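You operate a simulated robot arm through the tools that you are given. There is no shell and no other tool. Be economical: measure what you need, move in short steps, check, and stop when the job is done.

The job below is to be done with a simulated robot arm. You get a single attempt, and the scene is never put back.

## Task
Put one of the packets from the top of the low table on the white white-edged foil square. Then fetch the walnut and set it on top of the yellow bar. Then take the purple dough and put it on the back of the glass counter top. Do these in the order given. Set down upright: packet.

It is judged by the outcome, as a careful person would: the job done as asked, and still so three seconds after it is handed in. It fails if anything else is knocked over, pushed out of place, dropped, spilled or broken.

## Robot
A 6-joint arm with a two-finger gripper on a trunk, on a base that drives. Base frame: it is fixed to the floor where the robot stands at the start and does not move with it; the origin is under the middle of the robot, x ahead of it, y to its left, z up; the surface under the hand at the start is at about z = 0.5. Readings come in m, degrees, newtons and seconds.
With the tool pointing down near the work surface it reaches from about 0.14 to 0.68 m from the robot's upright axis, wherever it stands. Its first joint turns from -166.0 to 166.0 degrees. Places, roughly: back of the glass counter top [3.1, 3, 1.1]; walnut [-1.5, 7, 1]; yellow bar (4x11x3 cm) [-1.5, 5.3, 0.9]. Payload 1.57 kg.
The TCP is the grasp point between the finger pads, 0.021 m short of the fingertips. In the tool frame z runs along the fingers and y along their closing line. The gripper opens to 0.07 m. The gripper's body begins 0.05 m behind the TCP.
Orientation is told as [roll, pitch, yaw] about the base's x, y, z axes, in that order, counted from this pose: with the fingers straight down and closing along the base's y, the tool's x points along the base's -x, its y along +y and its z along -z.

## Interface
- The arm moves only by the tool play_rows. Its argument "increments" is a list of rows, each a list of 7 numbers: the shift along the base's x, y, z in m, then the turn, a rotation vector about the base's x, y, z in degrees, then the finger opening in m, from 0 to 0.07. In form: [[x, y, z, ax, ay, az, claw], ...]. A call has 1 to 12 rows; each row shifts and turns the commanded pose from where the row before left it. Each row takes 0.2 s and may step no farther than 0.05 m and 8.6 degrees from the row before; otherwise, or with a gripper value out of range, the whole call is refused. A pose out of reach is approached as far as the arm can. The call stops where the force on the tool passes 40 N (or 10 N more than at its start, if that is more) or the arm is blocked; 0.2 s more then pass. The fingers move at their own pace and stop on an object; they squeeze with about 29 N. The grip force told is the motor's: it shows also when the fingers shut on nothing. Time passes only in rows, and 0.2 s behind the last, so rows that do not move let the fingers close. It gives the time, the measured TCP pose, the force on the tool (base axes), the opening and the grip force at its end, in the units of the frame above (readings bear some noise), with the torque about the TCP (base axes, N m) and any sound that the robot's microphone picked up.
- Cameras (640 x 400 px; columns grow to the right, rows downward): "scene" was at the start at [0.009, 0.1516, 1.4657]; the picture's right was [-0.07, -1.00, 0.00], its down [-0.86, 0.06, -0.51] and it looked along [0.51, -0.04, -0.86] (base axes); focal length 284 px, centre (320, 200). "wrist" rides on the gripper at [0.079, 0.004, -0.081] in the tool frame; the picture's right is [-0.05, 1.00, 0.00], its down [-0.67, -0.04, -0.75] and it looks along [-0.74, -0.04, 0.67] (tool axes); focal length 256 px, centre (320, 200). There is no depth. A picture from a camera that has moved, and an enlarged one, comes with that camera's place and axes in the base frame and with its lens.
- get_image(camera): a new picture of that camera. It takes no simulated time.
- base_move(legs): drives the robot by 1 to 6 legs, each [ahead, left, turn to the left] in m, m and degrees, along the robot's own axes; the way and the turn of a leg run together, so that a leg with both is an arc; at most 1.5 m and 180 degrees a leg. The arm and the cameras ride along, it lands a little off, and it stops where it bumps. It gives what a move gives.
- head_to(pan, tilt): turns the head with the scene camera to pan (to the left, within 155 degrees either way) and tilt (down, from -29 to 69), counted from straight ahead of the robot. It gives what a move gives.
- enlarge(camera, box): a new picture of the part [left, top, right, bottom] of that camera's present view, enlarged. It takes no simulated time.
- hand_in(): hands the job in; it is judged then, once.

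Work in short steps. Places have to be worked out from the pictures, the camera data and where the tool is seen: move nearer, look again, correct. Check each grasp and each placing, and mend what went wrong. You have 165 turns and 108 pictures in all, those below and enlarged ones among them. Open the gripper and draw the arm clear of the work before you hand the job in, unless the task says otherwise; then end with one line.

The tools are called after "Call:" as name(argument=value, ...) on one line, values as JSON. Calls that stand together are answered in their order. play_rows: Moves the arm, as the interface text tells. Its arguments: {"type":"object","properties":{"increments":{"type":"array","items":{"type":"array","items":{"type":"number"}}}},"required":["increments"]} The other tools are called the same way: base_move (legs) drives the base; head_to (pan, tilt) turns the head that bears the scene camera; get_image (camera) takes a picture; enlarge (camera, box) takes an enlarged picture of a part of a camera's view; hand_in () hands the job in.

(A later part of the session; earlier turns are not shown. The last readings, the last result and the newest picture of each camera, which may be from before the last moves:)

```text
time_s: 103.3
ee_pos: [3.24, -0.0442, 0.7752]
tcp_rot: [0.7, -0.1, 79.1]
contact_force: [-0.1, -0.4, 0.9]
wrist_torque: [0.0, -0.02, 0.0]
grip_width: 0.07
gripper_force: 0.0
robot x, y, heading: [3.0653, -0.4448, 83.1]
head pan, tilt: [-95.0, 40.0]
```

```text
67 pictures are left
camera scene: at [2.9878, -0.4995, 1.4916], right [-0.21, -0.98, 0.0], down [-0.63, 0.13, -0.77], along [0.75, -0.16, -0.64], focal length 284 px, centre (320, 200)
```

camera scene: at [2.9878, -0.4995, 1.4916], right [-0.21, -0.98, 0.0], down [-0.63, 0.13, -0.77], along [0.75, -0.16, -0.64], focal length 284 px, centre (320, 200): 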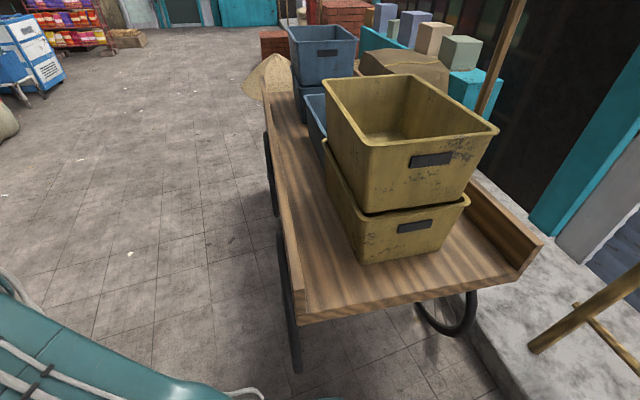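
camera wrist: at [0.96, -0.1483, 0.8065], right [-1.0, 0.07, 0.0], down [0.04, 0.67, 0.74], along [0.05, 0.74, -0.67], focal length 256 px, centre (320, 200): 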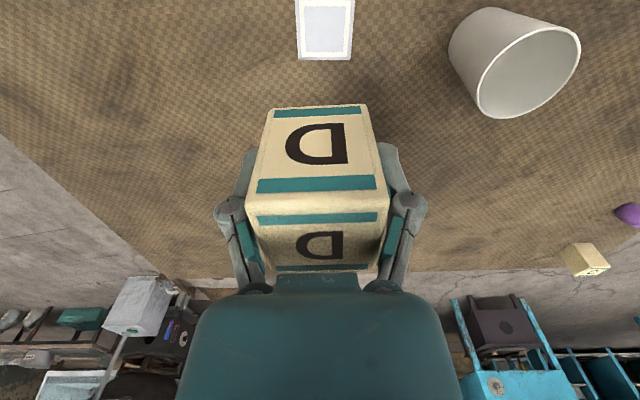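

The cart's near corner is at about [3.4, −0.5]; it's undisturbed. I'll move away left and ahead, then go around it on the north side.

Call:
base_move(legs=[[0, 0.15, 7], [0.85, 0, 0], [0, -1.1, 0], [0, -1.0, 0], [1.3, 0, 0]])

Call:
head_to(pan=10, tilt=15)

Call:
get_image(camera="scene")

```text
time_s: 124.9
ee_pos: [5.2366, 2.0959, 0.7756]
tcp_rot: [0.8, -0.1, 82.1]
contact_force: [-0.1, 1.0, 0.0]
wrist_torque: [0.01, -0.03, -0.05]
grip_width: 0.0699
gripper_force: 0.1
robot x, y, heading: [5.0834, 1.6858, 86.2]
head pan, tilt: [-95.0, 40.0]
```

```text
time_s: 126.7
ee_pos: [5.235, 2.096, 0.7749]
tcp_rot: [0.8, 0.0, 82.1]
contact_force: [0.0, -0.2, 0.3]
wrist_torque: [-0.01, -0.01, 0.0]
grip_width: 0.0699
gripper_force: 0.0
robot x, y, heading: [5.0856, 1.6904, 85.9]
head pan, tilt: [10.0, 15.0]
```

```text
66 pictures are left
camera scene: at [4.9159, 1.7344, 1.5312], right [0.99, 0.1, 0.0], down [0.03, -0.26, -0.97], along [-0.1, 0.96, -0.26], focal length 284 px, centre (320, 200)
```

scene: 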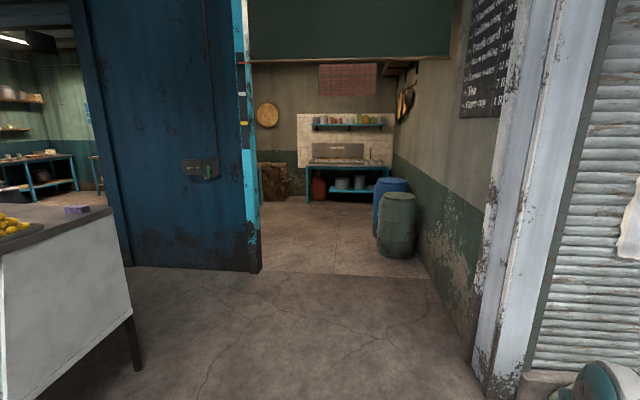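

An open passage leads past a blue panel (x≈4–5.8, y≈4.4) to a room. I'll drive in and look left; also zoom on the small purple item on the counter.

Call:
enlarge(camera="scene", box=[0, 130, 160, 230])

Call:
base_move(legs=[[1.4, 0.1, 4], [1.5, 0.1, 0]])

Call:
head_to(pan=70, tilt=15)

Call:
get_image(camera="scene")

```text
4.00 times, centred on (80, 180) of scene
camera zoom: at [4.9159, 1.7344, 1.5312], right [0.99, 0.1, 0.0], down [0.03, -0.26, -0.97], along [-0.1, 0.96, -0.26], focal length 1136 px, centre (1280, 280)
```

zoom: 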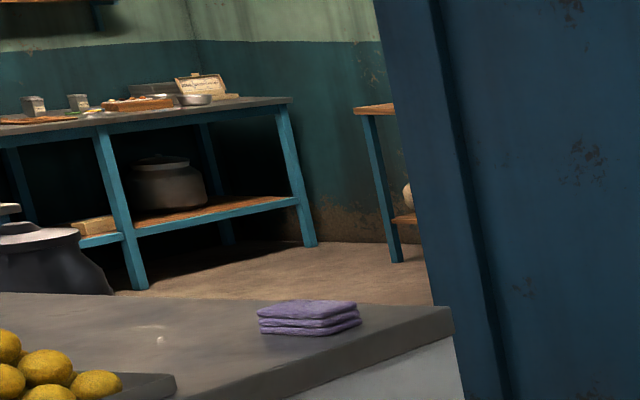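

```text
refused: leg 2 is longer than a leg can be; nothing moved
```

```text
time_s: 128.0
ee_pos: [5.2367, 2.0954, 0.7748]
tcp_rot: [0.8, 0.0, 82.1]
contact_force: [-0.2, 0.9, 0.6]
wrist_torque: [0.02, 0.0, 0.01]
grip_width: 0.0701
gripper_force: 0.0
robot x, y, heading: [5.0826, 1.6875, 86.0]
head pan, tilt: [70.0, 15.0]
```

```text
64 pictures are left
camera scene: at [4.8403, 1.6796, 1.5312], right [0.41, 0.91, 0.0], down [0.24, -0.11, -0.97], along [-0.88, 0.39, -0.26], focal length 284 px, centre (320, 200)
```

scene: 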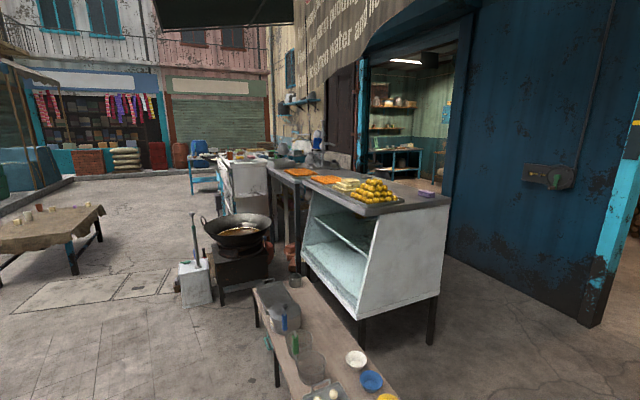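

The workroom opens on the left behind the counters. I'll go up past the counter, turn to face along the aisle, and look.

Call:
base_move(legs=[[1.05, 0.05, 4], [1.02, 0, 0], [0, 0, 90]])

Call:
head_to(pan=0, tilt=20)

Call:
get_image(camera="scene")

```text
time_s: 142.0
ee_pos: [4.6986, 3.8849, 0.7754]
tcp_rot: [0.8, -0.1, 172.5]
contact_force: [-0.7, 1.2, 0.1]
wrist_torque: [0.04, -0.03, 0.01]
grip_width: 0.0699
gripper_force: 0.1
robot x, y, heading: [5.112, 3.7376, 176.4]
head pan, tilt: [70.0, 15.0]
```

```text
time_s: 143.4
ee_pos: [4.6992, 3.8861, 0.7745]
tcp_rot: [0.8, -0.1, 172.7]
contact_force: [0.2, 0.9, 0.0]
wrist_torque: [-0.01, 0.0, -0.02]
grip_width: 0.0698
gripper_force: 0.0
robot x, y, heading: [5.1056, 3.7339, 176.5]
head pan, tilt: [0.0, 20.0]
```

```text
63 pictures are left
camera scene: at [5.0647, 3.5863, 1.523], right [0.06, 1.0, 0.0], down [0.34, -0.02, -0.94], along [-0.94, 0.06, -0.34], focal length 284 px, centre (320, 200)
```

scene: 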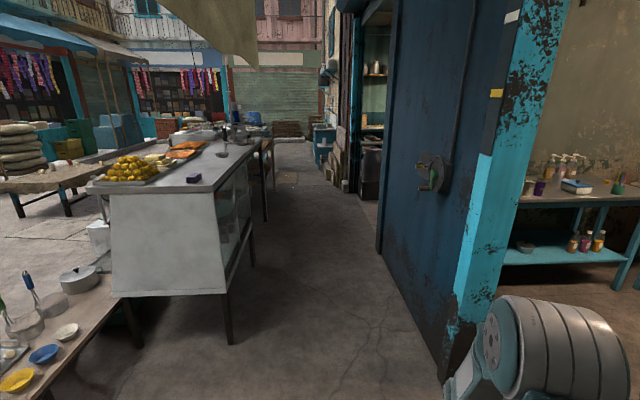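

The aisle is clear. Driving along it to the workroom opening.

Call:
base_move(legs=[[0.1, 0, 3.6], [1.45, 0, 0], [1.45, 0, 0]])

Call:
head_to(pan=-60, tilt=18)

Call:
get_image(camera="scene")

Call:
head_to(pan=-20, tilt=25)

Call:
get_image(camera="scene")

```text
time_s: 158.3
ee_pos: [1.6498, 3.763, 0.7756]
tcp_rot: [0.9, -0.1, 178.0]
contact_force: [0.3, -0.4, 0.8]
wrist_torque: [0.0, -0.02, 0.01]
grip_width: 0.0699
gripper_force: 0.1
robot x, y, heading: [2.0717, 3.6517, -178.3]
head pan, tilt: [0.0, 20.0]
```

```text
time_s: 159.6
ee_pos: [1.6485, 3.7626, 0.7757]
tcp_rot: [0.8, -0.1, 178.0]
contact_force: [-0.2, 0.6, 0.2]
wrist_torque: [0.03, 0.01, 0.01]
grip_width: 0.07
gripper_force: 0.0
robot x, y, heading: [2.0709, 3.6585, -178.0]
head pan, tilt: [-60.0, 18.0]
```

```text
62 pictures are left
camera scene: at [2.0846, 3.5811, 1.5264], right [0.85, 0.53, 0.0], down [0.16, -0.26, -0.95], along [-0.5, 0.81, -0.31], focal length 284 px, centre (320, 200)
```

scene: 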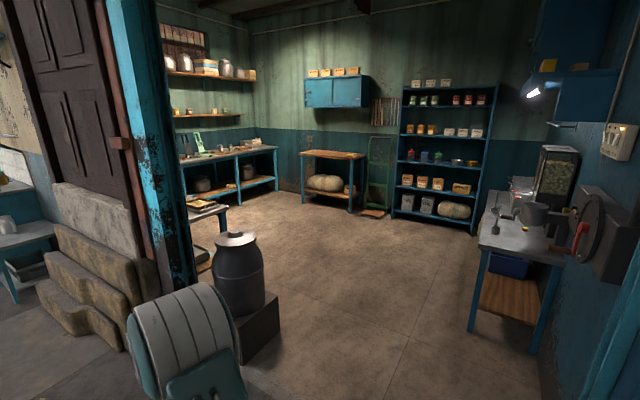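

```text
time_s: 160.7
ee_pos: [1.6487, 3.762, 0.7759]
tcp_rot: [0.8, 0.0, 177.9]
contact_force: [0.3, 0.5, 0.0]
wrist_torque: [0.01, -0.02, 0.0]
grip_width: 0.07
gripper_force: 0.1
robot x, y, heading: [2.0696, 3.6513, -178.3]
head pan, tilt: [-20.0, 25.0]
```

```text
61 pictures are left
camera scene: at [2.0463, 3.5307, 1.515], right [0.31, 0.95, 0.0], down [0.4, -0.13, -0.91], along [-0.86, 0.28, -0.42], focal length 284 px, centre (320, 200)
```

scene: 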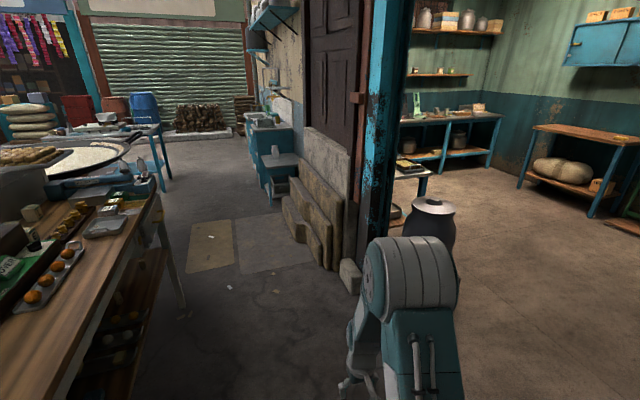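

The workroom is visible: a long worktable along the far left wall (walnut) and a smaller table with something yellow. I'll enter along x≈1.55, between the milk can and the grinder table.

Call:
base_move(legs=[[0.52, 0, 0], [0, 0, -91.7], [1.45, 0, 0], [0.45, 0, 0]])

Call:
head_to(pan=75, tilt=20)

Call:
get_image(camera="scene")

```text
time_s: 176.9
ee_pos: [1.609, 5.9878, 0.7752]
tcp_rot: [0.8, -0.1, 88.8]
contact_force: [-1.0, 0.1, -0.4]
wrist_torque: [-0.03, 0.0, 0.01]
grip_width: 0.0701
gripper_force: 0.0
robot x, y, heading: [1.5044, 5.5675, 92.7]
head pan, tilt: [-20.0, 25.0]
```

```text
time_s: 178.6
ee_pos: [1.6082, 5.9883, 0.7755]
tcp_rot: [0.9, -0.1, 88.7]
contact_force: [0.5, 0.5, -0.4]
wrist_torque: [-0.01, 0.0, 0.0]
grip_width: 0.07
gripper_force: 0.2
robot x, y, heading: [1.5058, 5.5639, 92.4]
head pan, tilt: [75.0, 20.0]
```

```text
60 pictures are left
camera scene: at [1.2624, 5.5217, 1.5231], right [0.22, 0.98, 0.0], down [0.33, -0.07, -0.94], along [-0.92, 0.2, -0.34], focal length 284 px, centre (320, 200)
```

scene: 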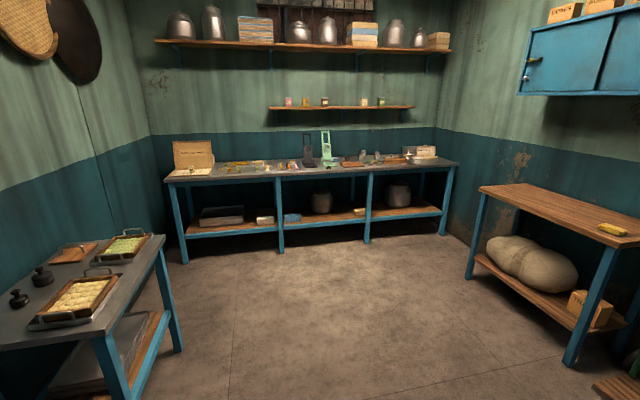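

Call:
enlarge(camera="scene", box=[160, 110, 320, 210])

Call:
enlarge(camera="scene", box=[300, 110, 460, 210])

```text
4.00 times, centred on (240, 160) of scene
camera zoom: at [1.2624, 5.5217, 1.5231], right [0.22, 0.98, 0.0], down [0.33, -0.07, -0.94], along [-0.92, 0.2, -0.34], focal length 1136 px, centre (640, 360)
```

zoom: 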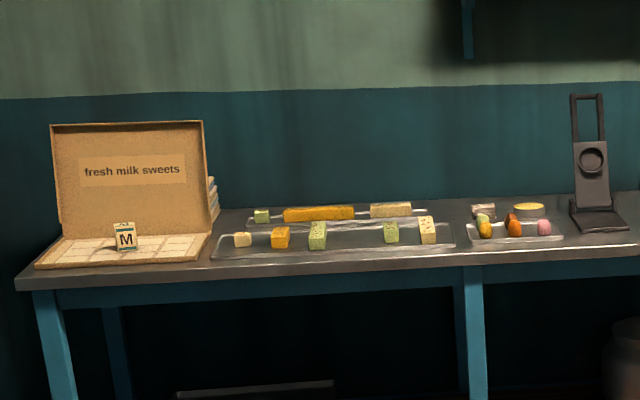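

```text
4.00 times, centred on (380, 160) of scene
camera zoom: at [1.2624, 5.5217, 1.5231], right [0.22, 0.98, 0.0], down [0.33, -0.07, -0.94], along [-0.92, 0.2, -0.34], focal length 1136 px, centre (80, 360)
```

zoom: 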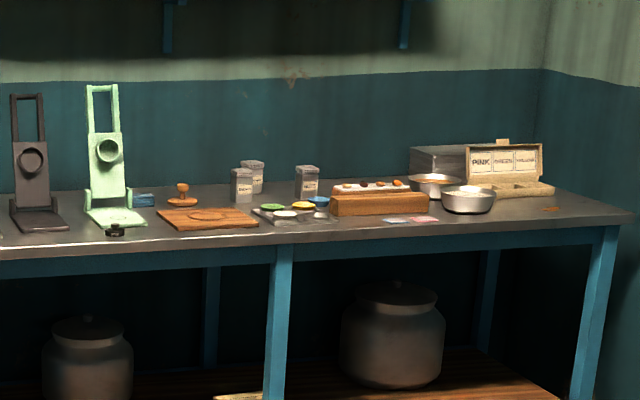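

The yellow bar lies on a tray at ≈[−1.53, 5.34] and the nuts sit in a wooden tray at ≈[−1.45, 6.9] (table top ≈0.9). I raise the arm well above table height, turn to face the table and approach the nut end.

Call:
play_rows(increments=[[0, 0, 0.05, 0, 0, 0, 0.07], [0, 0, 0.05, 0, 0, 0, 0.07], [0, 0, 0.05, 0, 0, 0, 0.07], [0, 0, 0.05, 0, 0, 0, 0.07], [0, 0, 0.05, 0, 0, 0, 0.07], [0, 0, 0.05, 0, 0, 0, 0.07], [0, 0, 0.05, 0, 0, 0, 0.07], [0, 0, 0.05, 0, 0, 0, 0.07], [0, 0, 0.04, 0, 0, 0, 0.07]])

Call:
base_move(legs=[[0, 0, 87.5], [1.0, -0.5, 0], [0.85, -0.45, 0]])

Call:
head_to(pan=-20, tilt=40)

Call:
get_image(camera="scene")

Call:
get_image(camera="wrist")

```text
time_s: 180.6
ee_pos: [1.6093, 5.9872, 1.2151]
tcp_rot: [0.8, -0.1, 88.6]
contact_force: [-0.6, -0.4, 0.0]
wrist_torque: [-0.03, -0.03, 0.01]
grip_width: 0.0698
gripper_force: 0.1
robot x, y, heading: [1.5042, 5.5662, 92.7]
head pan, tilt: [75.0, 20.0]
```

```text
time_s: 194.4
ee_pos: [-0.673, 6.7607, 1.214]
tcp_rot: [0.8, -0.2, 172.8]
contact_force: [-0.4, 0.8, 0.2]
wrist_torque: [-0.04, -0.03, 0.03]
grip_width: 0.0701
gripper_force: 0.1
robot x, y, heading: [-0.2657, 6.61, 176.6]
head pan, tilt: [75.0, 20.0]
```

```text
time_s: 196.1
ee_pos: [-0.6731, 6.7616, 1.2142]
tcp_rot: [0.8, -0.1, 172.8]
contact_force: [0.0, 0.3, -0.5]
wrist_torque: [0.01, -0.01, -0.01]
grip_width: 0.07
gripper_force: 0.0
robot x, y, heading: [-0.2603, 6.6133, 176.6]
head pan, tilt: [-20.0, 40.0]
```

```text
57 pictures are left
camera scene: at [-0.2914, 6.4913, 1.4916], right [0.4, 0.92, 0.0], down [0.59, -0.25, -0.77], along [-0.7, 0.3, -0.64], focal length 284 px, centre (320, 200)
```

scene: 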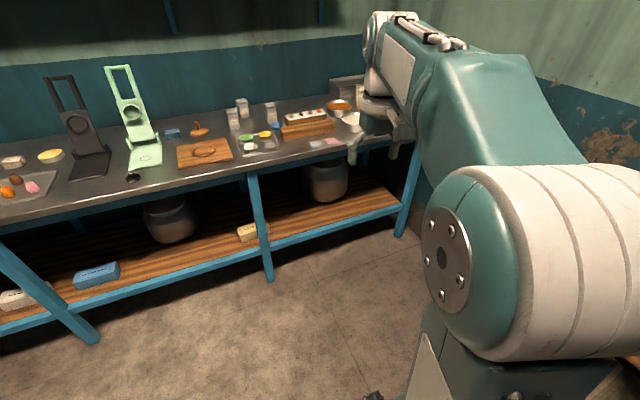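

```text
56 pictures are left
camera wrist: at [-0.5935, 6.749, 1.2945], right [-0.18, -0.98, 0.01], down [-0.65, 0.13, 0.75], along [-0.74, 0.12, -0.67], focal length 256 px, centre (320, 200)
```

wrist: 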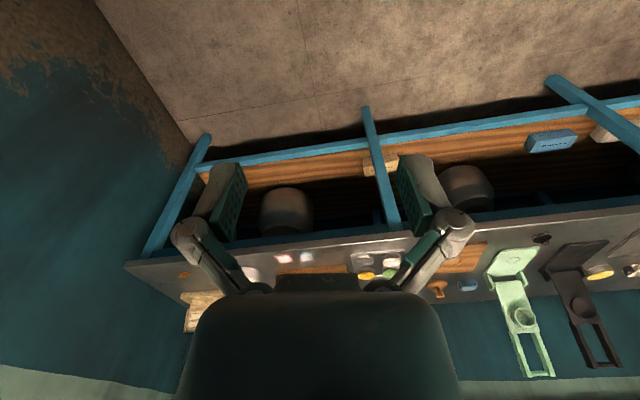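

The nut tray is at ≈[−1.42, 6.90], front edge x≈−1.15. Advancing 0.48 m with heading corrected, then looking again.

Call:
base_move(legs=[[0.3, 0, 3.4], [0.18, 0, 0]])

Call:
head_to(pan=-20, tilt=50)

Call:
get_image(camera="wrist")

Call:
get_image(camera="scene")

```text
time_s: 199.2
ee_pos: [-1.1586, 6.7505, 1.2144]
tcp_rot: [0.8, -0.2, 175.8]
contact_force: [0.0, 0.4, 0.7]
wrist_torque: [0.01, -0.01, -0.01]
grip_width: 0.0699
gripper_force: 0.0
robot x, y, heading: [-0.7435, 6.6275, 179.7]
head pan, tilt: [-20.0, 40.0]
```

```text
time_s: 199.9
ee_pos: [-1.1582, 6.7507, 1.2134]
tcp_rot: [0.7, -0.1, 175.8]
contact_force: [0.2, 0.8, -0.7]
wrist_torque: [0.02, 0.01, -0.02]
grip_width: 0.0698
gripper_force: 0.0
robot x, y, heading: [-0.7414, 6.6242, 179.7]
head pan, tilt: [-20.0, 50.0]
```

```text
55 pictures are left
camera wrist: at [-1.0783, 6.7423, 1.2944], right [-0.13, -0.99, 0.01], down [-0.66, 0.09, 0.75], along [-0.74, 0.08, -0.67], focal length 256 px, centre (320, 200)
```

wrist: 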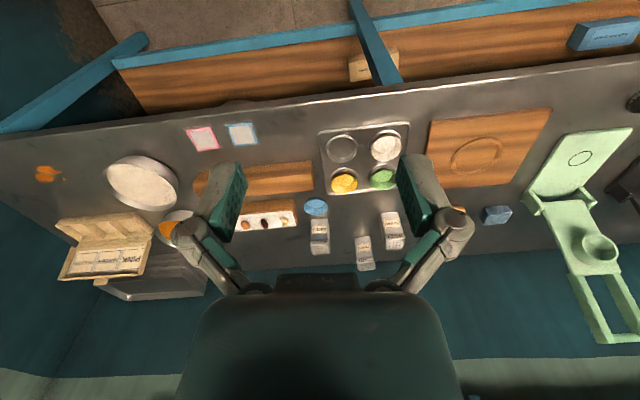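

```text
54 pictures are left
camera scene: at [-0.7555, 6.4982, 1.4775], right [0.35, 0.94, 0.0], down [0.72, -0.27, -0.64], along [-0.6, 0.22, -0.77], focal length 284 px, centre (320, 200)
```

scene: 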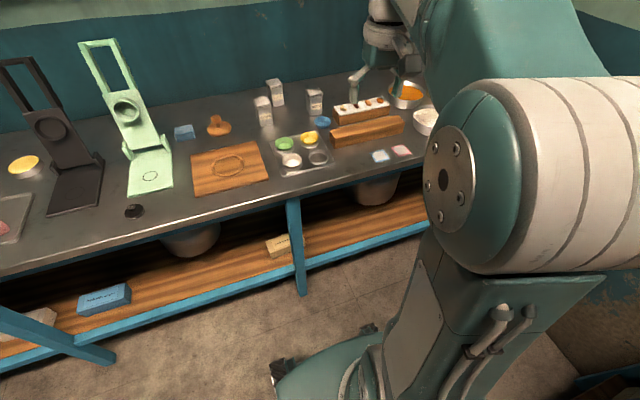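

Three nuts sit on the raised strip of a wooden stand. Zooming to identify the walnut.

Call:
enlarge(camera="wrist", box=[180, 150, 340, 250])

Call:
enlarge(camera="scene", box=[310, 80, 430, 155])

```text
4.00 times, centred on (260, 200) of wrist
camera zoom: at [-1.0783, 6.7423, 1.2944], right [-0.13, -0.99, 0.01], down [-0.66, 0.09, 0.75], along [-0.74, 0.08, -0.67], focal length 1024 px, centre (560, 200)
```

zoom: 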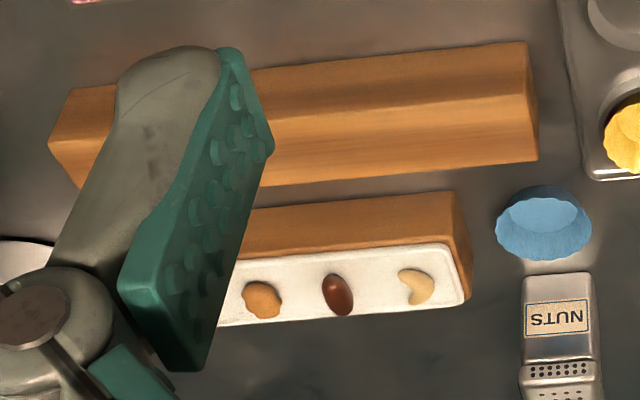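

```text
5.33 times, centred on (370, 118) of scene
camera zoom: at [-0.7555, 6.4982, 1.4775], right [0.35, 0.94, 0.0], down [0.72, -0.27, -0.64], along [-0.6, 0.22, -0.77], focal length 1515 px, centre (53, 640)
```

zoom: 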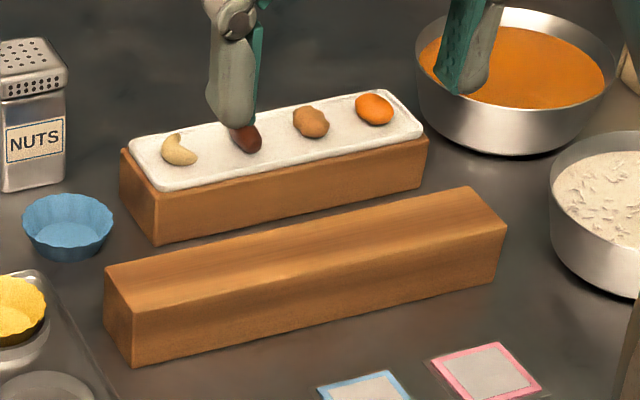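

The walnut is the third nut (lobed, tan) at ≈[−1.54, 6.97, 0.93] — too far for now. Table legs are at x≈−1.34, so I move closer by 0.2 m and 0.13 m right.

Call:
base_move(legs=[[0.0, -0.13, 0], [0.2, 0, 0]])

Call:
enlarge(camera="wrist", box=[200, 100, 520, 300])

Call:
get_image(camera="scene")

```text
time_s: 202.4
ee_pos: [-1.3597, 6.8818, 1.2139]
tcp_rot: [0.8, -0.2, 176.2]
contact_force: [-0.4, -0.2, 0.3]
wrist_torque: [0.01, 0.01, -0.02]
grip_width: 0.0697
gripper_force: 0.1
robot x, y, heading: [-0.9446, 6.758, 179.9]
head pan, tilt: [-20.0, 50.0]
```

```text
2.00 times, centred on (360, 200) of wrist
camera zoom: at [-1.28, 6.8724, 1.2948], right [-0.12, -0.99, 0.01], down [-0.66, 0.09, 0.75], along [-0.74, 0.08, -0.67], focal length 512 px, centre (240, 200)
```

zoom: 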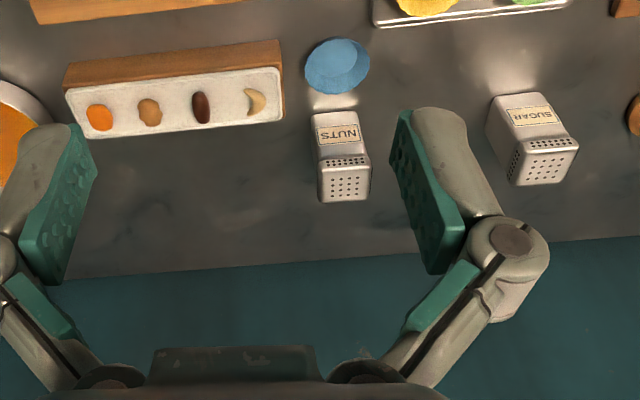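

```text
50 pictures are left
camera scene: at [-0.956, 6.6319, 1.4774], right [0.34, 0.94, 0.0], down [0.72, -0.26, -0.64], along [-0.6, 0.22, -0.77], focal length 284 px, centre (320, 200)
```

scene: 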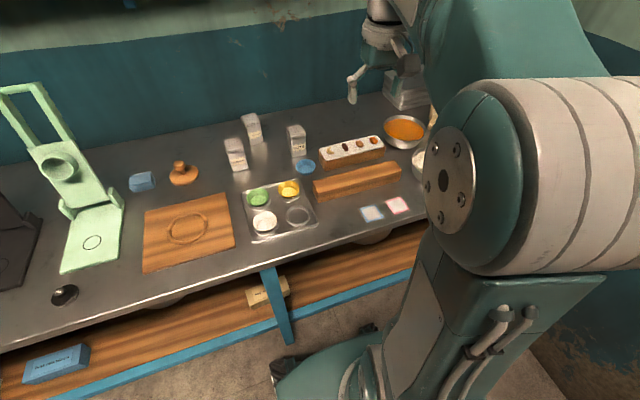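

Walnut now at ≈[−1.55, 6.977, 0.93], within reach. Neighbours are ~45 mm away, so I'll narrow the fingers to 0.04 and move above it, partway down.

Call:
play_rows(increments=[[-0.038, 0.019, -0.01, 0, 0, 0, 0.05], [-0.038, 0.019, -0.01, 0, 0, 0, 0.04], [-0.038, 0.019, -0.01, 0, 0, 0, 0.04], [-0.038, 0.019, -0.02, 0, 0, 0, 0.04], [-0.038, 0.018, -0.02, 0, 0, 0, 0.04], [0, 0, -0.04, 0, 0, 0, 0.04], [0, 0, -0.04, 0, 0, 0, 0.04], [0, 0, 0, 0, 0, 0, 0.04]])

Call:
get_image(camera="wrist")

Call:
enlarge(camera="scene", box=[300, 90, 460, 190])

```text
time_s: 204.2
ee_pos: [-1.5505, 6.9748, 1.0641]
tcp_rot: [0.7, -0.2, 176.3]
contact_force: [-0.3, -0.7, -0.4]
wrist_torque: [0.01, -0.01, -0.01]
grip_width: 0.0397
gripper_force: 0.1
robot x, y, heading: [-0.9432, 6.7609, 180.1]
head pan, tilt: [-20.0, 50.0]
```

```text
49 pictures are left
camera wrist: at [-1.4714, 6.9665, 1.1445], right [-0.12, -0.99, 0.01], down [-0.66, 0.09, 0.75], along [-0.74, 0.08, -0.67], focal length 256 px, centre (320, 200)
```

wrist: 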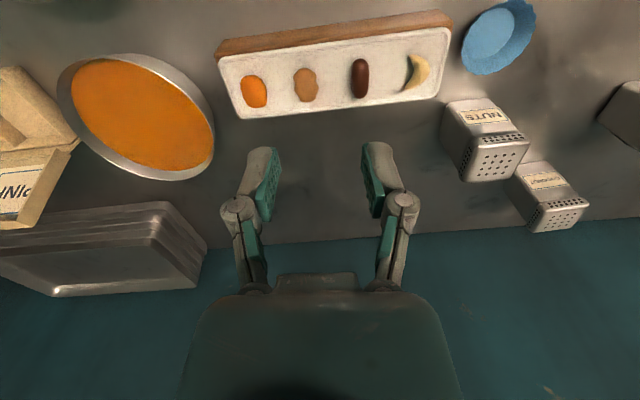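

```text
4.00 times, centred on (380, 140) of scene
camera zoom: at [-0.9572, 6.6322, 1.4775], right [0.34, 0.94, 0.0], down [0.72, -0.26, -0.64], along [-0.6, 0.22, -0.77], focal length 1136 px, centre (80, 440)
```

zoom: 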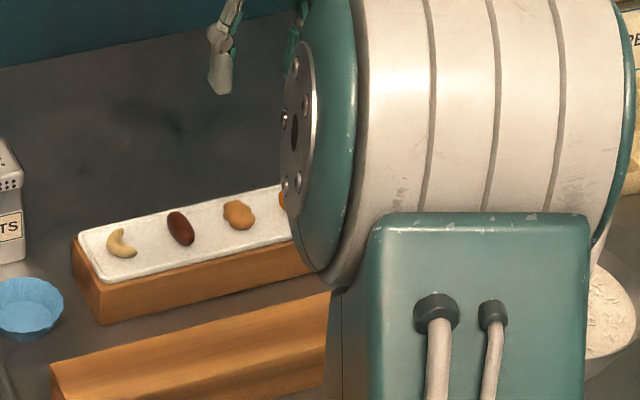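

Triangulated: walnut ≈[−1.568, 6.988, 0.915]. Shift and descend to z≈0.965, then verify.

Call:
play_rows(increments=[[-0.009, 0.007, -0.03, 0, 0, 0, 0.038], [-0.009, 0.006, -0.03, 0, 0, 0, 0.038], [0, 0, -0.03, 0, 0, 0, 0.038], [0, 0, -0.01, 0, 0, 0, 0.038], [0, 0, 0, 0, 0, 0, 0.038]])

Call:
get_image(camera="wrist")

Call:
enlarge(camera="scene", box=[300, 90, 460, 190])

```text
time_s: 205.4
ee_pos: [-1.5688, 6.9871, 0.9656]
tcp_rot: [0.6, -0.2, 176.2]
contact_force: [-0.1, 0.1, -0.2]
wrist_torque: [-0.02, 0.0, -0.02]
grip_width: 0.0382
gripper_force: 0.1
robot x, y, heading: [-0.9384, 6.761, 179.9]
head pan, tilt: [-20.0, 50.0]
```

```text
47 pictures are left
camera wrist: at [-1.4889, 6.9783, 1.0459], right [-0.12, -0.99, 0.01], down [-0.66, 0.09, 0.75], along [-0.74, 0.08, -0.67], focal length 256 px, centre (320, 200)
```

wrist: 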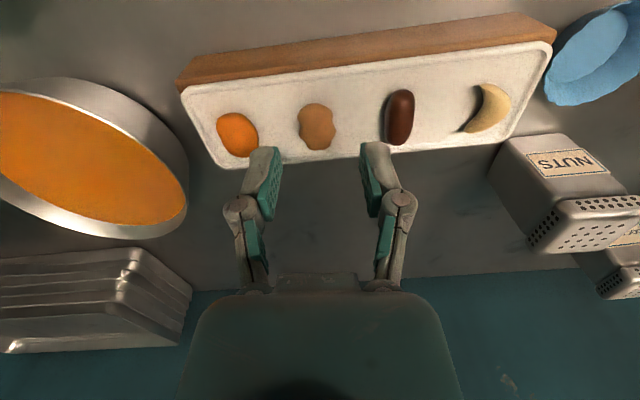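

```text
4.00 times, centred on (380, 140) of scene
camera zoom: at [-0.9573, 6.633, 1.4775], right [0.34, 0.94, 0.0], down [0.72, -0.26, -0.64], along [-0.6, 0.22, -0.77], focal length 1136 px, centre (80, 440)
```

zoom: 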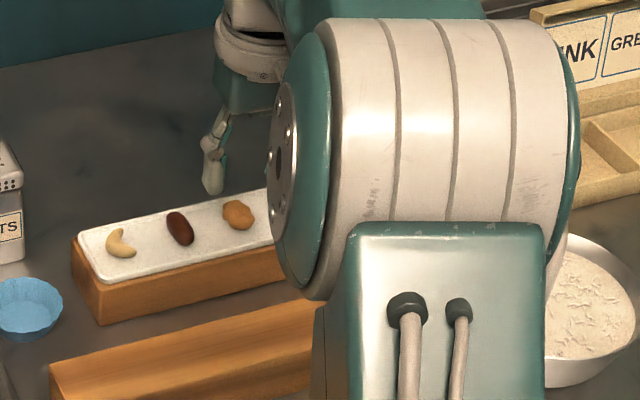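

Aligned within ~2 mm. Descending to the nut and closing.

Call:
play_rows(increments=[[0, 0.0015, -0.02, 0, 0, 0, 0.038], [0, 0, -0.013, 0, 0, 0, 0.038], [0, 0, 0, 0, 0, 0, 0.038], [0, 0, 0, 0, 0, 0, 0.01], [0, 0, 0, 0, 0, 0, 0.01], [0, 0, 0, 0, 0, 0, 0.01]])

Call:
get_image(camera="wrist")

```text
time_s: 206.8
ee_pos: [-1.5704, 6.9895, 0.9335]
tcp_rot: [0.6, -0.4, 176.2]
contact_force: [-0.7, 1.4, 25.8]
wrist_torque: [-0.05, 0.29, 0.0]
grip_width: 0.012
gripper_force: 28.8
robot x, y, heading: [-0.9433, 6.7573, 180.1]
head pan, tilt: [-20.0, 50.0]
```

```text
45 pictures are left
camera wrist: at [-1.4896, 6.9808, 1.0138], right [-0.12, -0.99, 0.01], down [-0.66, 0.09, 0.75], along [-0.75, 0.08, -0.66], focal length 256 px, centre (320, 200)
```

wrist: 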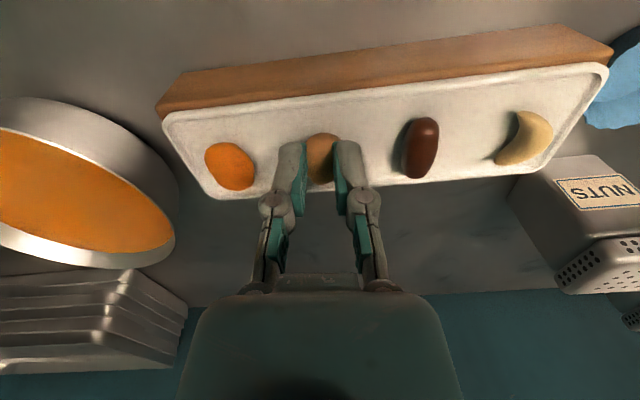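

The fingertips press on the strip (strip top ≈0.912) and I hold the nut a little behind its centre. I'll open, shift 6 mm toward me, raise 3 mm and regrip.

Call:
play_rows(increments=[[0, 0, 0.003, 0, 0, 0, 0.012], [0, 0, 0, 0, 0, 0, 0.036], [0, 0, 0, 0, 0, 0, 0.036], [0.006, 0, 0.001, 0, 0, 0, 0.036], [0, 0, 0, 0, 0, 0, 0.036], [0, 0, 0, 0, 0, 0, 0.005], [0, 0, 0, 0, 0, 0, 0.005], [0, 0, 0, 0, 0, 0, 0.005]])

Call:
enlarge(camera="wrist", box=[240, 100, 400, 200])

```text
time_s: 208.6
ee_pos: [-1.5627, 6.991, 0.9365]
tcp_rot: [0.7, -0.2, 176.2]
contact_force: [-1.0, 2.5, 6.9]
wrist_torque: [0.03, 0.04, -0.02]
grip_width: 0.0058
gripper_force: 28.6
robot x, y, heading: [-0.9427, 6.7618, 180.0]
head pan, tilt: [-20.0, 50.0]
```

```text
4.00 times, centred on (320, 150) of wrist
camera zoom: at [-1.4823, 6.9818, 1.0166], right [-0.12, -0.99, 0.01], down [-0.66, 0.09, 0.75], along [-0.74, 0.08, -0.66], focal length 1024 px, centre (320, 400)
```

zoom: 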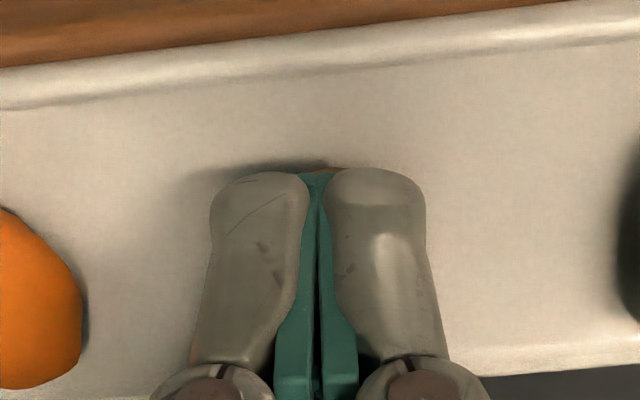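

Width 0.006 suggests it slipped out. Opening, raising and looking.

Call:
play_rows(increments=[[0, 0, 0, 0, 0, 0, 0.03], [0, 0, 0, 0, 0, 0, 0.03], [0, 0, 0.03, 0, 0, 0, 0.036], [0, 0, 0, 0, 0, 0, 0.036]])

Call:
enlarge(camera="wrist", box=[160, 50, 480, 250])

```text
time_s: 209.6
ee_pos: [-1.5626, 6.9891, 0.9651]
tcp_rot: [0.6, 0.0, 176.2]
contact_force: [0.5, 0.0, -0.9]
wrist_torque: [-0.01, 0.02, 0.0]
grip_width: 0.0359
gripper_force: 0.0
robot x, y, heading: [-0.9434, 6.7622, 180.0]
head pan, tilt: [-20.0, 50.0]
```

```text
2.00 times, centred on (320, 150) of wrist
camera zoom: at [-1.4821, 6.9799, 1.0459], right [-0.12, -0.99, 0.01], down [-0.66, 0.09, 0.75], along [-0.74, 0.08, -0.67], focal length 512 px, centre (320, 300)
```

zoom: 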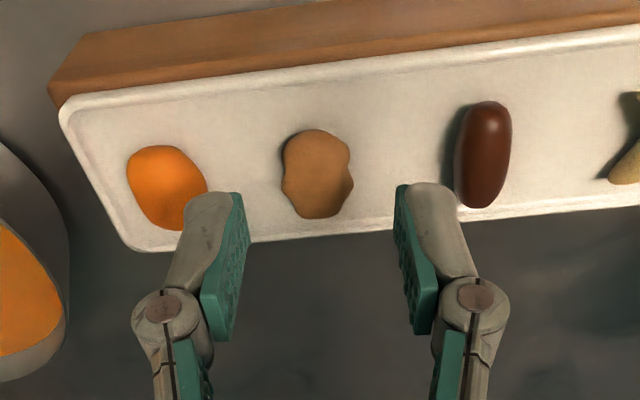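

The walnut hasn't moved; re-triangulating gives ≈[−1.573, 6.990, ~0.908], so I had only pinched its crown. I'll go 10 mm further back and lower step by step until contact.

Call:
play_rows(increments=[[-0.01, 0.0, -0.015, 0, 0, 0, 0.038], [0, 0, -0.015, 0, 0, 0, 0.038], [0, 0, -0.006, 0, 0, 0, 0.038], [0, 0, -0.005, 0, 0, 0, 0.038], [0, 0, 0, 0, 0, 0, 0.038]])

Call:
enlarge(camera="wrist", box=[240, 100, 400, 200])

```text
time_s: 210.8
ee_pos: [-1.5725, 6.9872, 0.9235]
tcp_rot: [0.7, -0.1, 176.2]
contact_force: [-0.5, 0.9, -0.5]
wrist_torque: [-0.01, 0.0, 0.02]
grip_width: 0.0379
gripper_force: 0.1
robot x, y, heading: [-0.9446, 6.7585, 180.0]
head pan, tilt: [-20.0, 50.0]
```

```text
4.00 times, centred on (320, 150) of wrist
camera zoom: at [-1.4927, 6.9797, 1.0039], right [-0.12, -0.99, 0.01], down [-0.66, 0.09, 0.75], along [-0.74, 0.08, -0.67], focal length 1024 px, centre (320, 400)
```

zoom: 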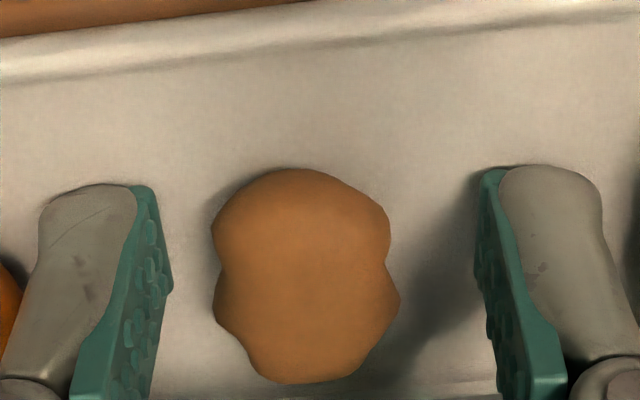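

No contact yet and the nut is centred between the fingers. Lowering 4 mm more and closing.

Call:
play_rows(increments=[[-0.003, 0, -0.004, 0, 0, 0, 0.038], [0, 0, 0, 0, 0, 0, 0.038], [0, 0, 0, 0, 0, 0, 0.008], [0, 0, 0, 0, 0, 0, 0.008], [0, 0, 0, 0, 0, 0, 0.008]])

Call:
enlarge(camera="wrist", box=[240, 100, 400, 200])

```text
time_s: 211.8
ee_pos: [-1.5773, 6.9919, 0.9256]
tcp_rot: [0.4, -0.8, 176.2]
contact_force: [1.0, 3.2, 6.1]
wrist_torque: [0.21, -0.12, -0.01]
grip_width: 0.0152
gripper_force: 28.8
robot x, y, heading: [-0.9439, 6.7559, 179.9]
head pan, tilt: [-20.0, 50.0]
stopped in row 4: the force on the tool passed its limit at 41 N (the readings are from after the stop); the commanded pose is now the measured one
```

```text
4.00 times, centred on (320, 150) of wrist
camera zoom: at [-1.4962, 6.9832, 1.0046], right [-0.12, -0.99, 0.01], down [-0.65, 0.08, 0.75], along [-0.75, 0.09, -0.66], focal length 1024 px, centre (320, 400)
```

zoom: 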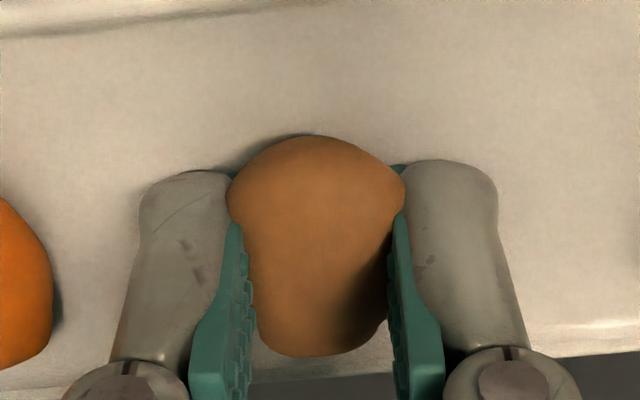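

Gripped at the nut's waist (0.015 m). Lifting gently and checking it comes along.

Call:
play_rows(increments=[[0, 0, 0.006, 0, 0, 0, 0.005], [0, 0, 0.015, 0, 0, 0, 0.005], [0, 0, 0.03, 0, 0, 0, 0.005], [0, 0, 0, 0, 0, 0, 0.005]])

Call:
enlarge(camera="wrist", box=[160, 50, 480, 250])

```text
time_s: 212.8
ee_pos: [-1.5764, 6.9921, 0.9745]
tcp_rot: [0.4, -0.7, 176.1]
contact_force: [-0.6, -0.8, -0.7]
wrist_torque: [-0.03, 0.03, -0.02]
grip_width: 0.0128
gripper_force: 28.8
robot x, y, heading: [-0.9404, 6.764, 179.8]
head pan, tilt: [-20.0, 50.0]
```

```text
2.00 times, centred on (320, 150) of wrist
camera zoom: at [-1.4953, 6.9836, 1.0553], right [-0.12, -0.99, 0.01], down [-0.65, 0.09, 0.75], along [-0.75, 0.09, -0.66], focal length 512 px, centre (320, 300)
```

zoom: 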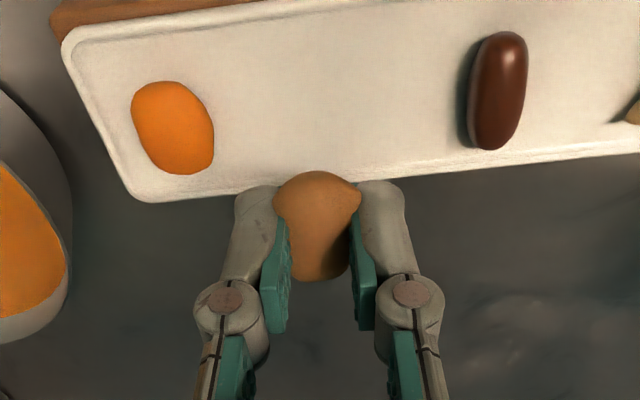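

Walnut held. Raising and retracting the arm off the table.

Call:
play_rows(increments=[[0, 0, 0.05, 0, 0, 0, 0.005], [0, 0, 0.05, 0, 0, 0, 0.005], [0, 0, 0.05, 0, 0, 0, 0.005], [0.02, 0, 0.045, 0, 0, 0, 0.005], [0.03, -0.02, 0.035, 0, 0, 0, 0.005], [0.045, -0.02, 0, 0, 0, 0, 0.005], [0.045, -0.02, 0, 0, 0, 0, 0.005], [0.045, -0.02, 0, 0, 0, 0, 0.005], [0.03, -0.02, 0, 0, 0, 0, 0.005]])

Call:
base_move(legs=[[-0.3, 0, 0], [0, 1.4, 0]])

Call:
head_to(pan=0, tilt=40)

Call:
get_image(camera="scene")

Call:
get_image(camera="wrist")

```text
refused: row 5 steps farther than a row can; nothing moved
```

```text
time_s: 221.5
ee_pos: [-1.2802, 5.5867, 0.9751]
tcp_rot: [0.3, -0.7, 175.1]
contact_force: [-0.1, -0.4, 1.0]
wrist_torque: [0.0, 0.01, -0.03]
grip_width: 0.0074
gripper_force: 29.6
robot x, y, heading: [-0.6525, 5.3388, 178.9]
head pan, tilt: [-20.0, 50.0]
```

```text
time_s: 222.3
ee_pos: [-1.28, 5.5858, 0.9773]
tcp_rot: [0.3, -0.9, 175.0]
contact_force: [-0.3, -0.3, -1.2]
wrist_torque: [0.0, 0.03, 0.01]
grip_width: 0.0079
gripper_force: 29.0
robot x, y, heading: [-0.6492, 5.3423, 179.0]
head pan, tilt: [0.0, 40.0]
```

```text
39 pictures are left
camera scene: at [-0.6805, 5.1914, 1.4916], right [0.02, 1.0, 0.0], down [0.64, -0.01, -0.76], along [-0.76, 0.01, -0.64], focal length 284 px, centre (320, 200)
```

scene: 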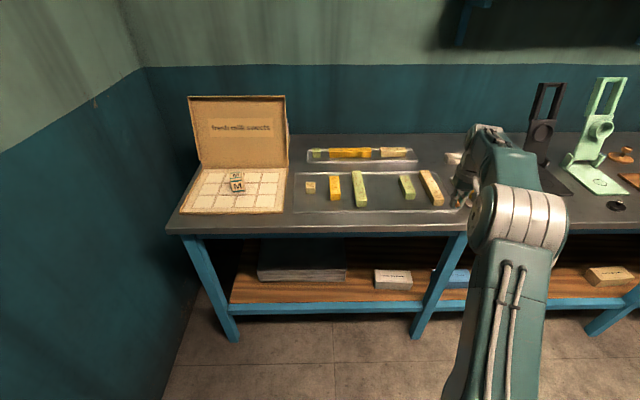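

```text
38 pictures are left
camera wrist: at [-1.1987, 5.5761, 1.0557], right [-0.14, -0.99, 0.01], down [-0.65, 0.1, 0.75], along [-0.75, 0.1, -0.66], focal length 256 px, centre (320, 200)
```

wrist: 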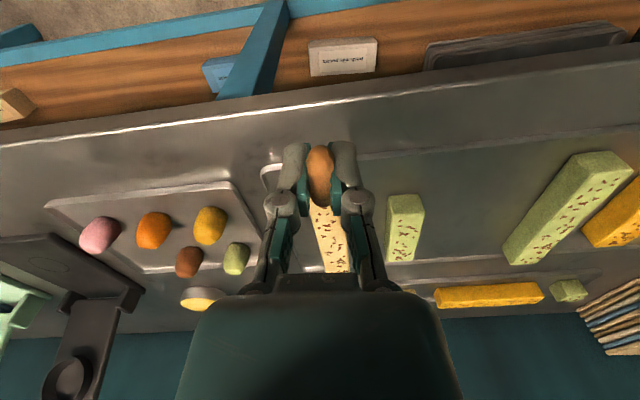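

The row list was refused, so the base moved with the arm low; luckily it passed along the front edge without contact. Grip width fell to 0.008, so I check the nut before moving.

Call:
enlarge(camera="wrist", box=[240, 110, 400, 210])

Call:
enlarge(camera="scene", box=[280, 120, 520, 270])

```text
4.00 times, centred on (320, 160) of wrist
camera zoom: at [-1.1987, 5.5761, 1.0557], right [-0.14, -0.99, 0.01], down [-0.65, 0.1, 0.75], along [-0.75, 0.1, -0.66], focal length 1024 px, centre (320, 360)
```

zoom: 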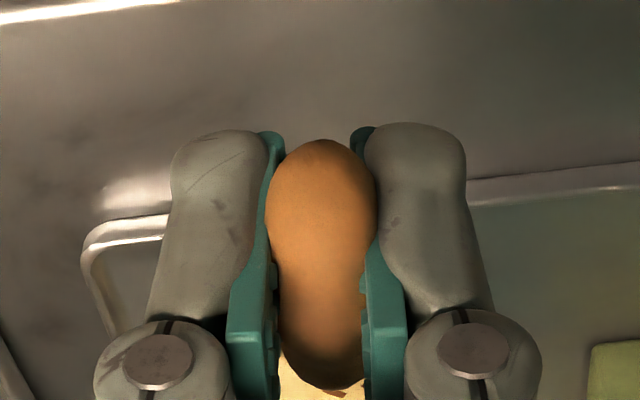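

```text
2.67 times, centred on (400, 195) of scene
camera zoom: at [-0.6805, 5.1914, 1.4916], right [0.02, 1.0, 0.0], down [0.64, -0.01, -0.76], along [-0.76, 0.01, -0.64], focal length 758 px, centre (107, 213)
```

zoom: 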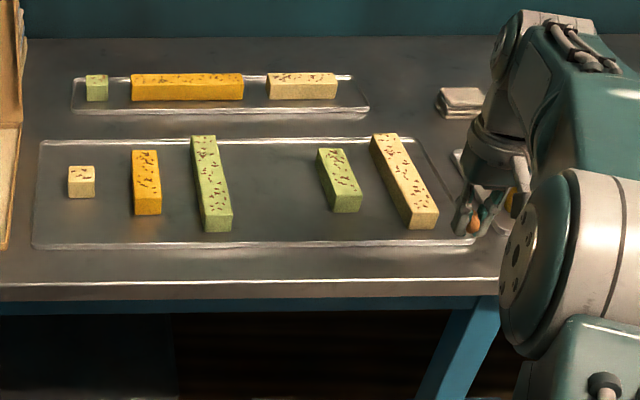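

The nut is still held, turned on edge. The front-tray yellow bar measures ~4×11 cm at ≈[−1.48, 5.26], matching the description (the rear one is ~17 cm long). I raise the arm and swing it in line with that bar.

Call:
play_rows(increments=[[0, 0, 0.04, 0, 0, 0, 0.003], [0, 0, 0.04, 0, 0, 0, 0.003], [0, 0, 0.03, 0, 0, 0, 0.003], [0.01, -0.045, 0, 0, 0, 0.5, 0.003], [0.01, -0.045, 0, 0, 0, 0.5, 0.003], [0.01, -0.045, 0, 0, 0, 0.5, 0.003], [0.01, -0.045, 0, 0, 0, 0.5, 0.003], [0, -0.045, 0, 0, 0, 0.5, 0.003], [0, -0.045, 0, 0, 0, 0.5, 0.003], [0, -0.04, 0, 0, 0, 0.5, 0.003]])

```text
time_s: 224.5
ee_pos: [-1.24, 5.275, 1.0877]
tcp_rot: [0.3, -0.9, 178.6]
contact_force: [-0.4, -0.7, -0.4]
wrist_torque: [0.01, 0.0, 0.0]
grip_width: 0.0058
gripper_force: 29.0
robot x, y, heading: [-0.6499, 5.3395, 179.0]
head pan, tilt: [0.0, 40.0]
```

Call:
enlarge(camera="wrist", box=[160, 60, 480, 260])

```text
2.00 times, centred on (320, 160) of wrist
camera zoom: at [-1.1582, 5.2694, 1.1672], right [-0.08, -1.0, 0.01], down [-0.66, 0.05, 0.75], along [-0.75, 0.05, -0.66], focal length 512 px, centre (320, 280)
```

zoom: 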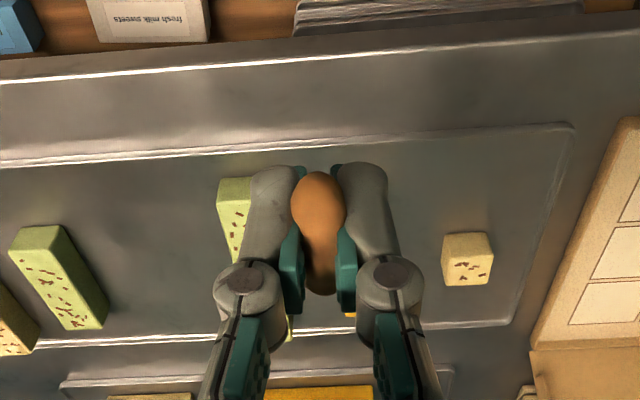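

The nut is still held but creeping; I'll place it promptly. Moving the base 0.22 m closer.

Call:
base_move(legs=[[0.22, 0, 0]])

Call:
get_image(camera="wrist")

Call:
get_image(camera="scene")

```text
time_s: 226.2
ee_pos: [-1.4652, 5.2763, 1.0893]
tcp_rot: [0.4, -0.8, 178.8]
contact_force: [0.2, -0.4, -0.5]
wrist_torque: [-0.02, 0.02, -0.01]
grip_width: 0.0057
gripper_force: 28.9
robot x, y, heading: [-0.8752, 5.3499, 179.4]
head pan, tilt: [0.0, 40.0]
```

```text
34 pictures are left
camera wrist: at [-1.3844, 5.2723, 1.1674], right [-0.07, -1.0, 0.01], down [-0.66, 0.05, 0.75], along [-0.75, 0.05, -0.66], focal length 256 px, centre (320, 200)
```

wrist: 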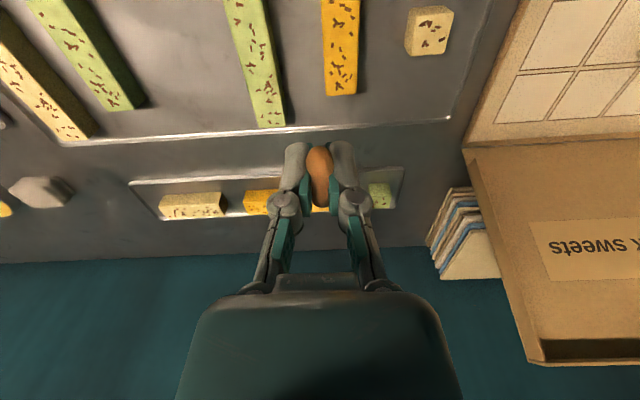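

```text
33 pictures are left
camera scene: at [-0.906, 5.1927, 1.4915], right [0.01, 1.0, 0.0], down [0.64, -0.01, -0.77], along [-0.77, 0.01, -0.64], focal length 284 px, centre (320, 200)
```

scene: 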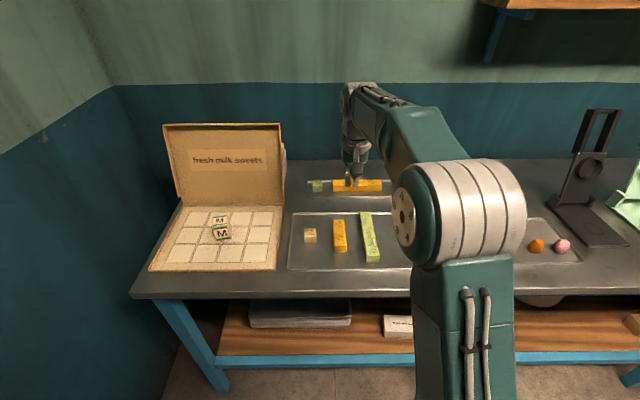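

Triangulated: front bar top ≈0.91, centre ≈[−1.463, 5.257]. Shifting 19 mm in y and descending to just above it.

Call:
play_rows(increments=[[0.002, -0.019, -0.02, 0, 0, 0, 0.003], [0, 0, -0.04, 0, 0, 0, 0.003], [0, 0, -0.04, 0, 0, 0, 0.003], [0, 0, -0.03, 0, 0, 0, 0.003], [0, 0, 0, 0, 0, 0, 0.003]])

Call:
get_image(camera="wrist")

Call:
enlarge(camera="scene", box=[280, 180, 440, 280])

```text
time_s: 227.4
ee_pos: [-1.4632, 5.2597, 0.9577]
tcp_rot: [0.4, -0.8, 178.9]
contact_force: [0.5, -1.2, 0.3]
wrist_torque: [-0.01, 0.03, 0.01]
grip_width: 0.0058
gripper_force: 29.0
robot x, y, heading: [-0.8758, 5.3482, 179.5]
head pan, tilt: [0.0, 40.0]
```

```text
32 pictures are left
camera wrist: at [-1.3813, 5.2553, 1.0368], right [-0.07, -1.0, 0.01], down [-0.66, 0.05, 0.75], along [-0.75, 0.05, -0.66], focal length 256 px, centre (320, 200)
```

wrist: 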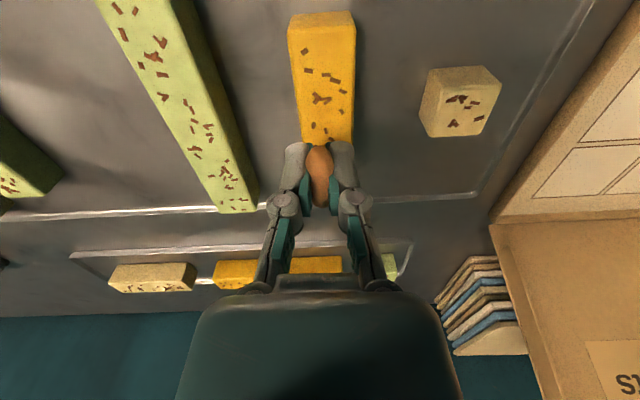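

```text
4.00 times, centred on (360, 230) of scene
camera zoom: at [-0.9062, 5.1927, 1.4915], right [0.01, 1.0, 0.0], down [0.64, -0.01, -0.77], along [-0.77, 0.01, -0.64], focal length 1136 px, centre (160, 80)
```

zoom: 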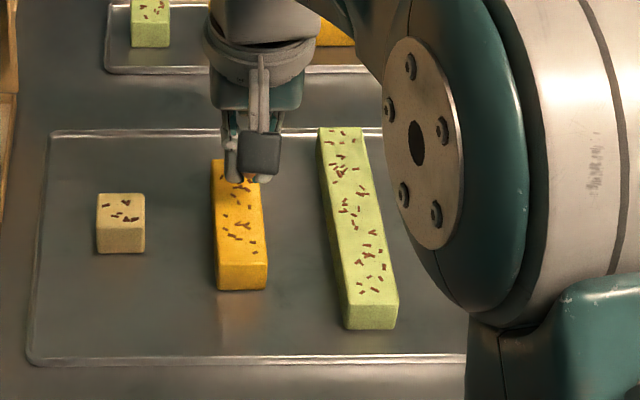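

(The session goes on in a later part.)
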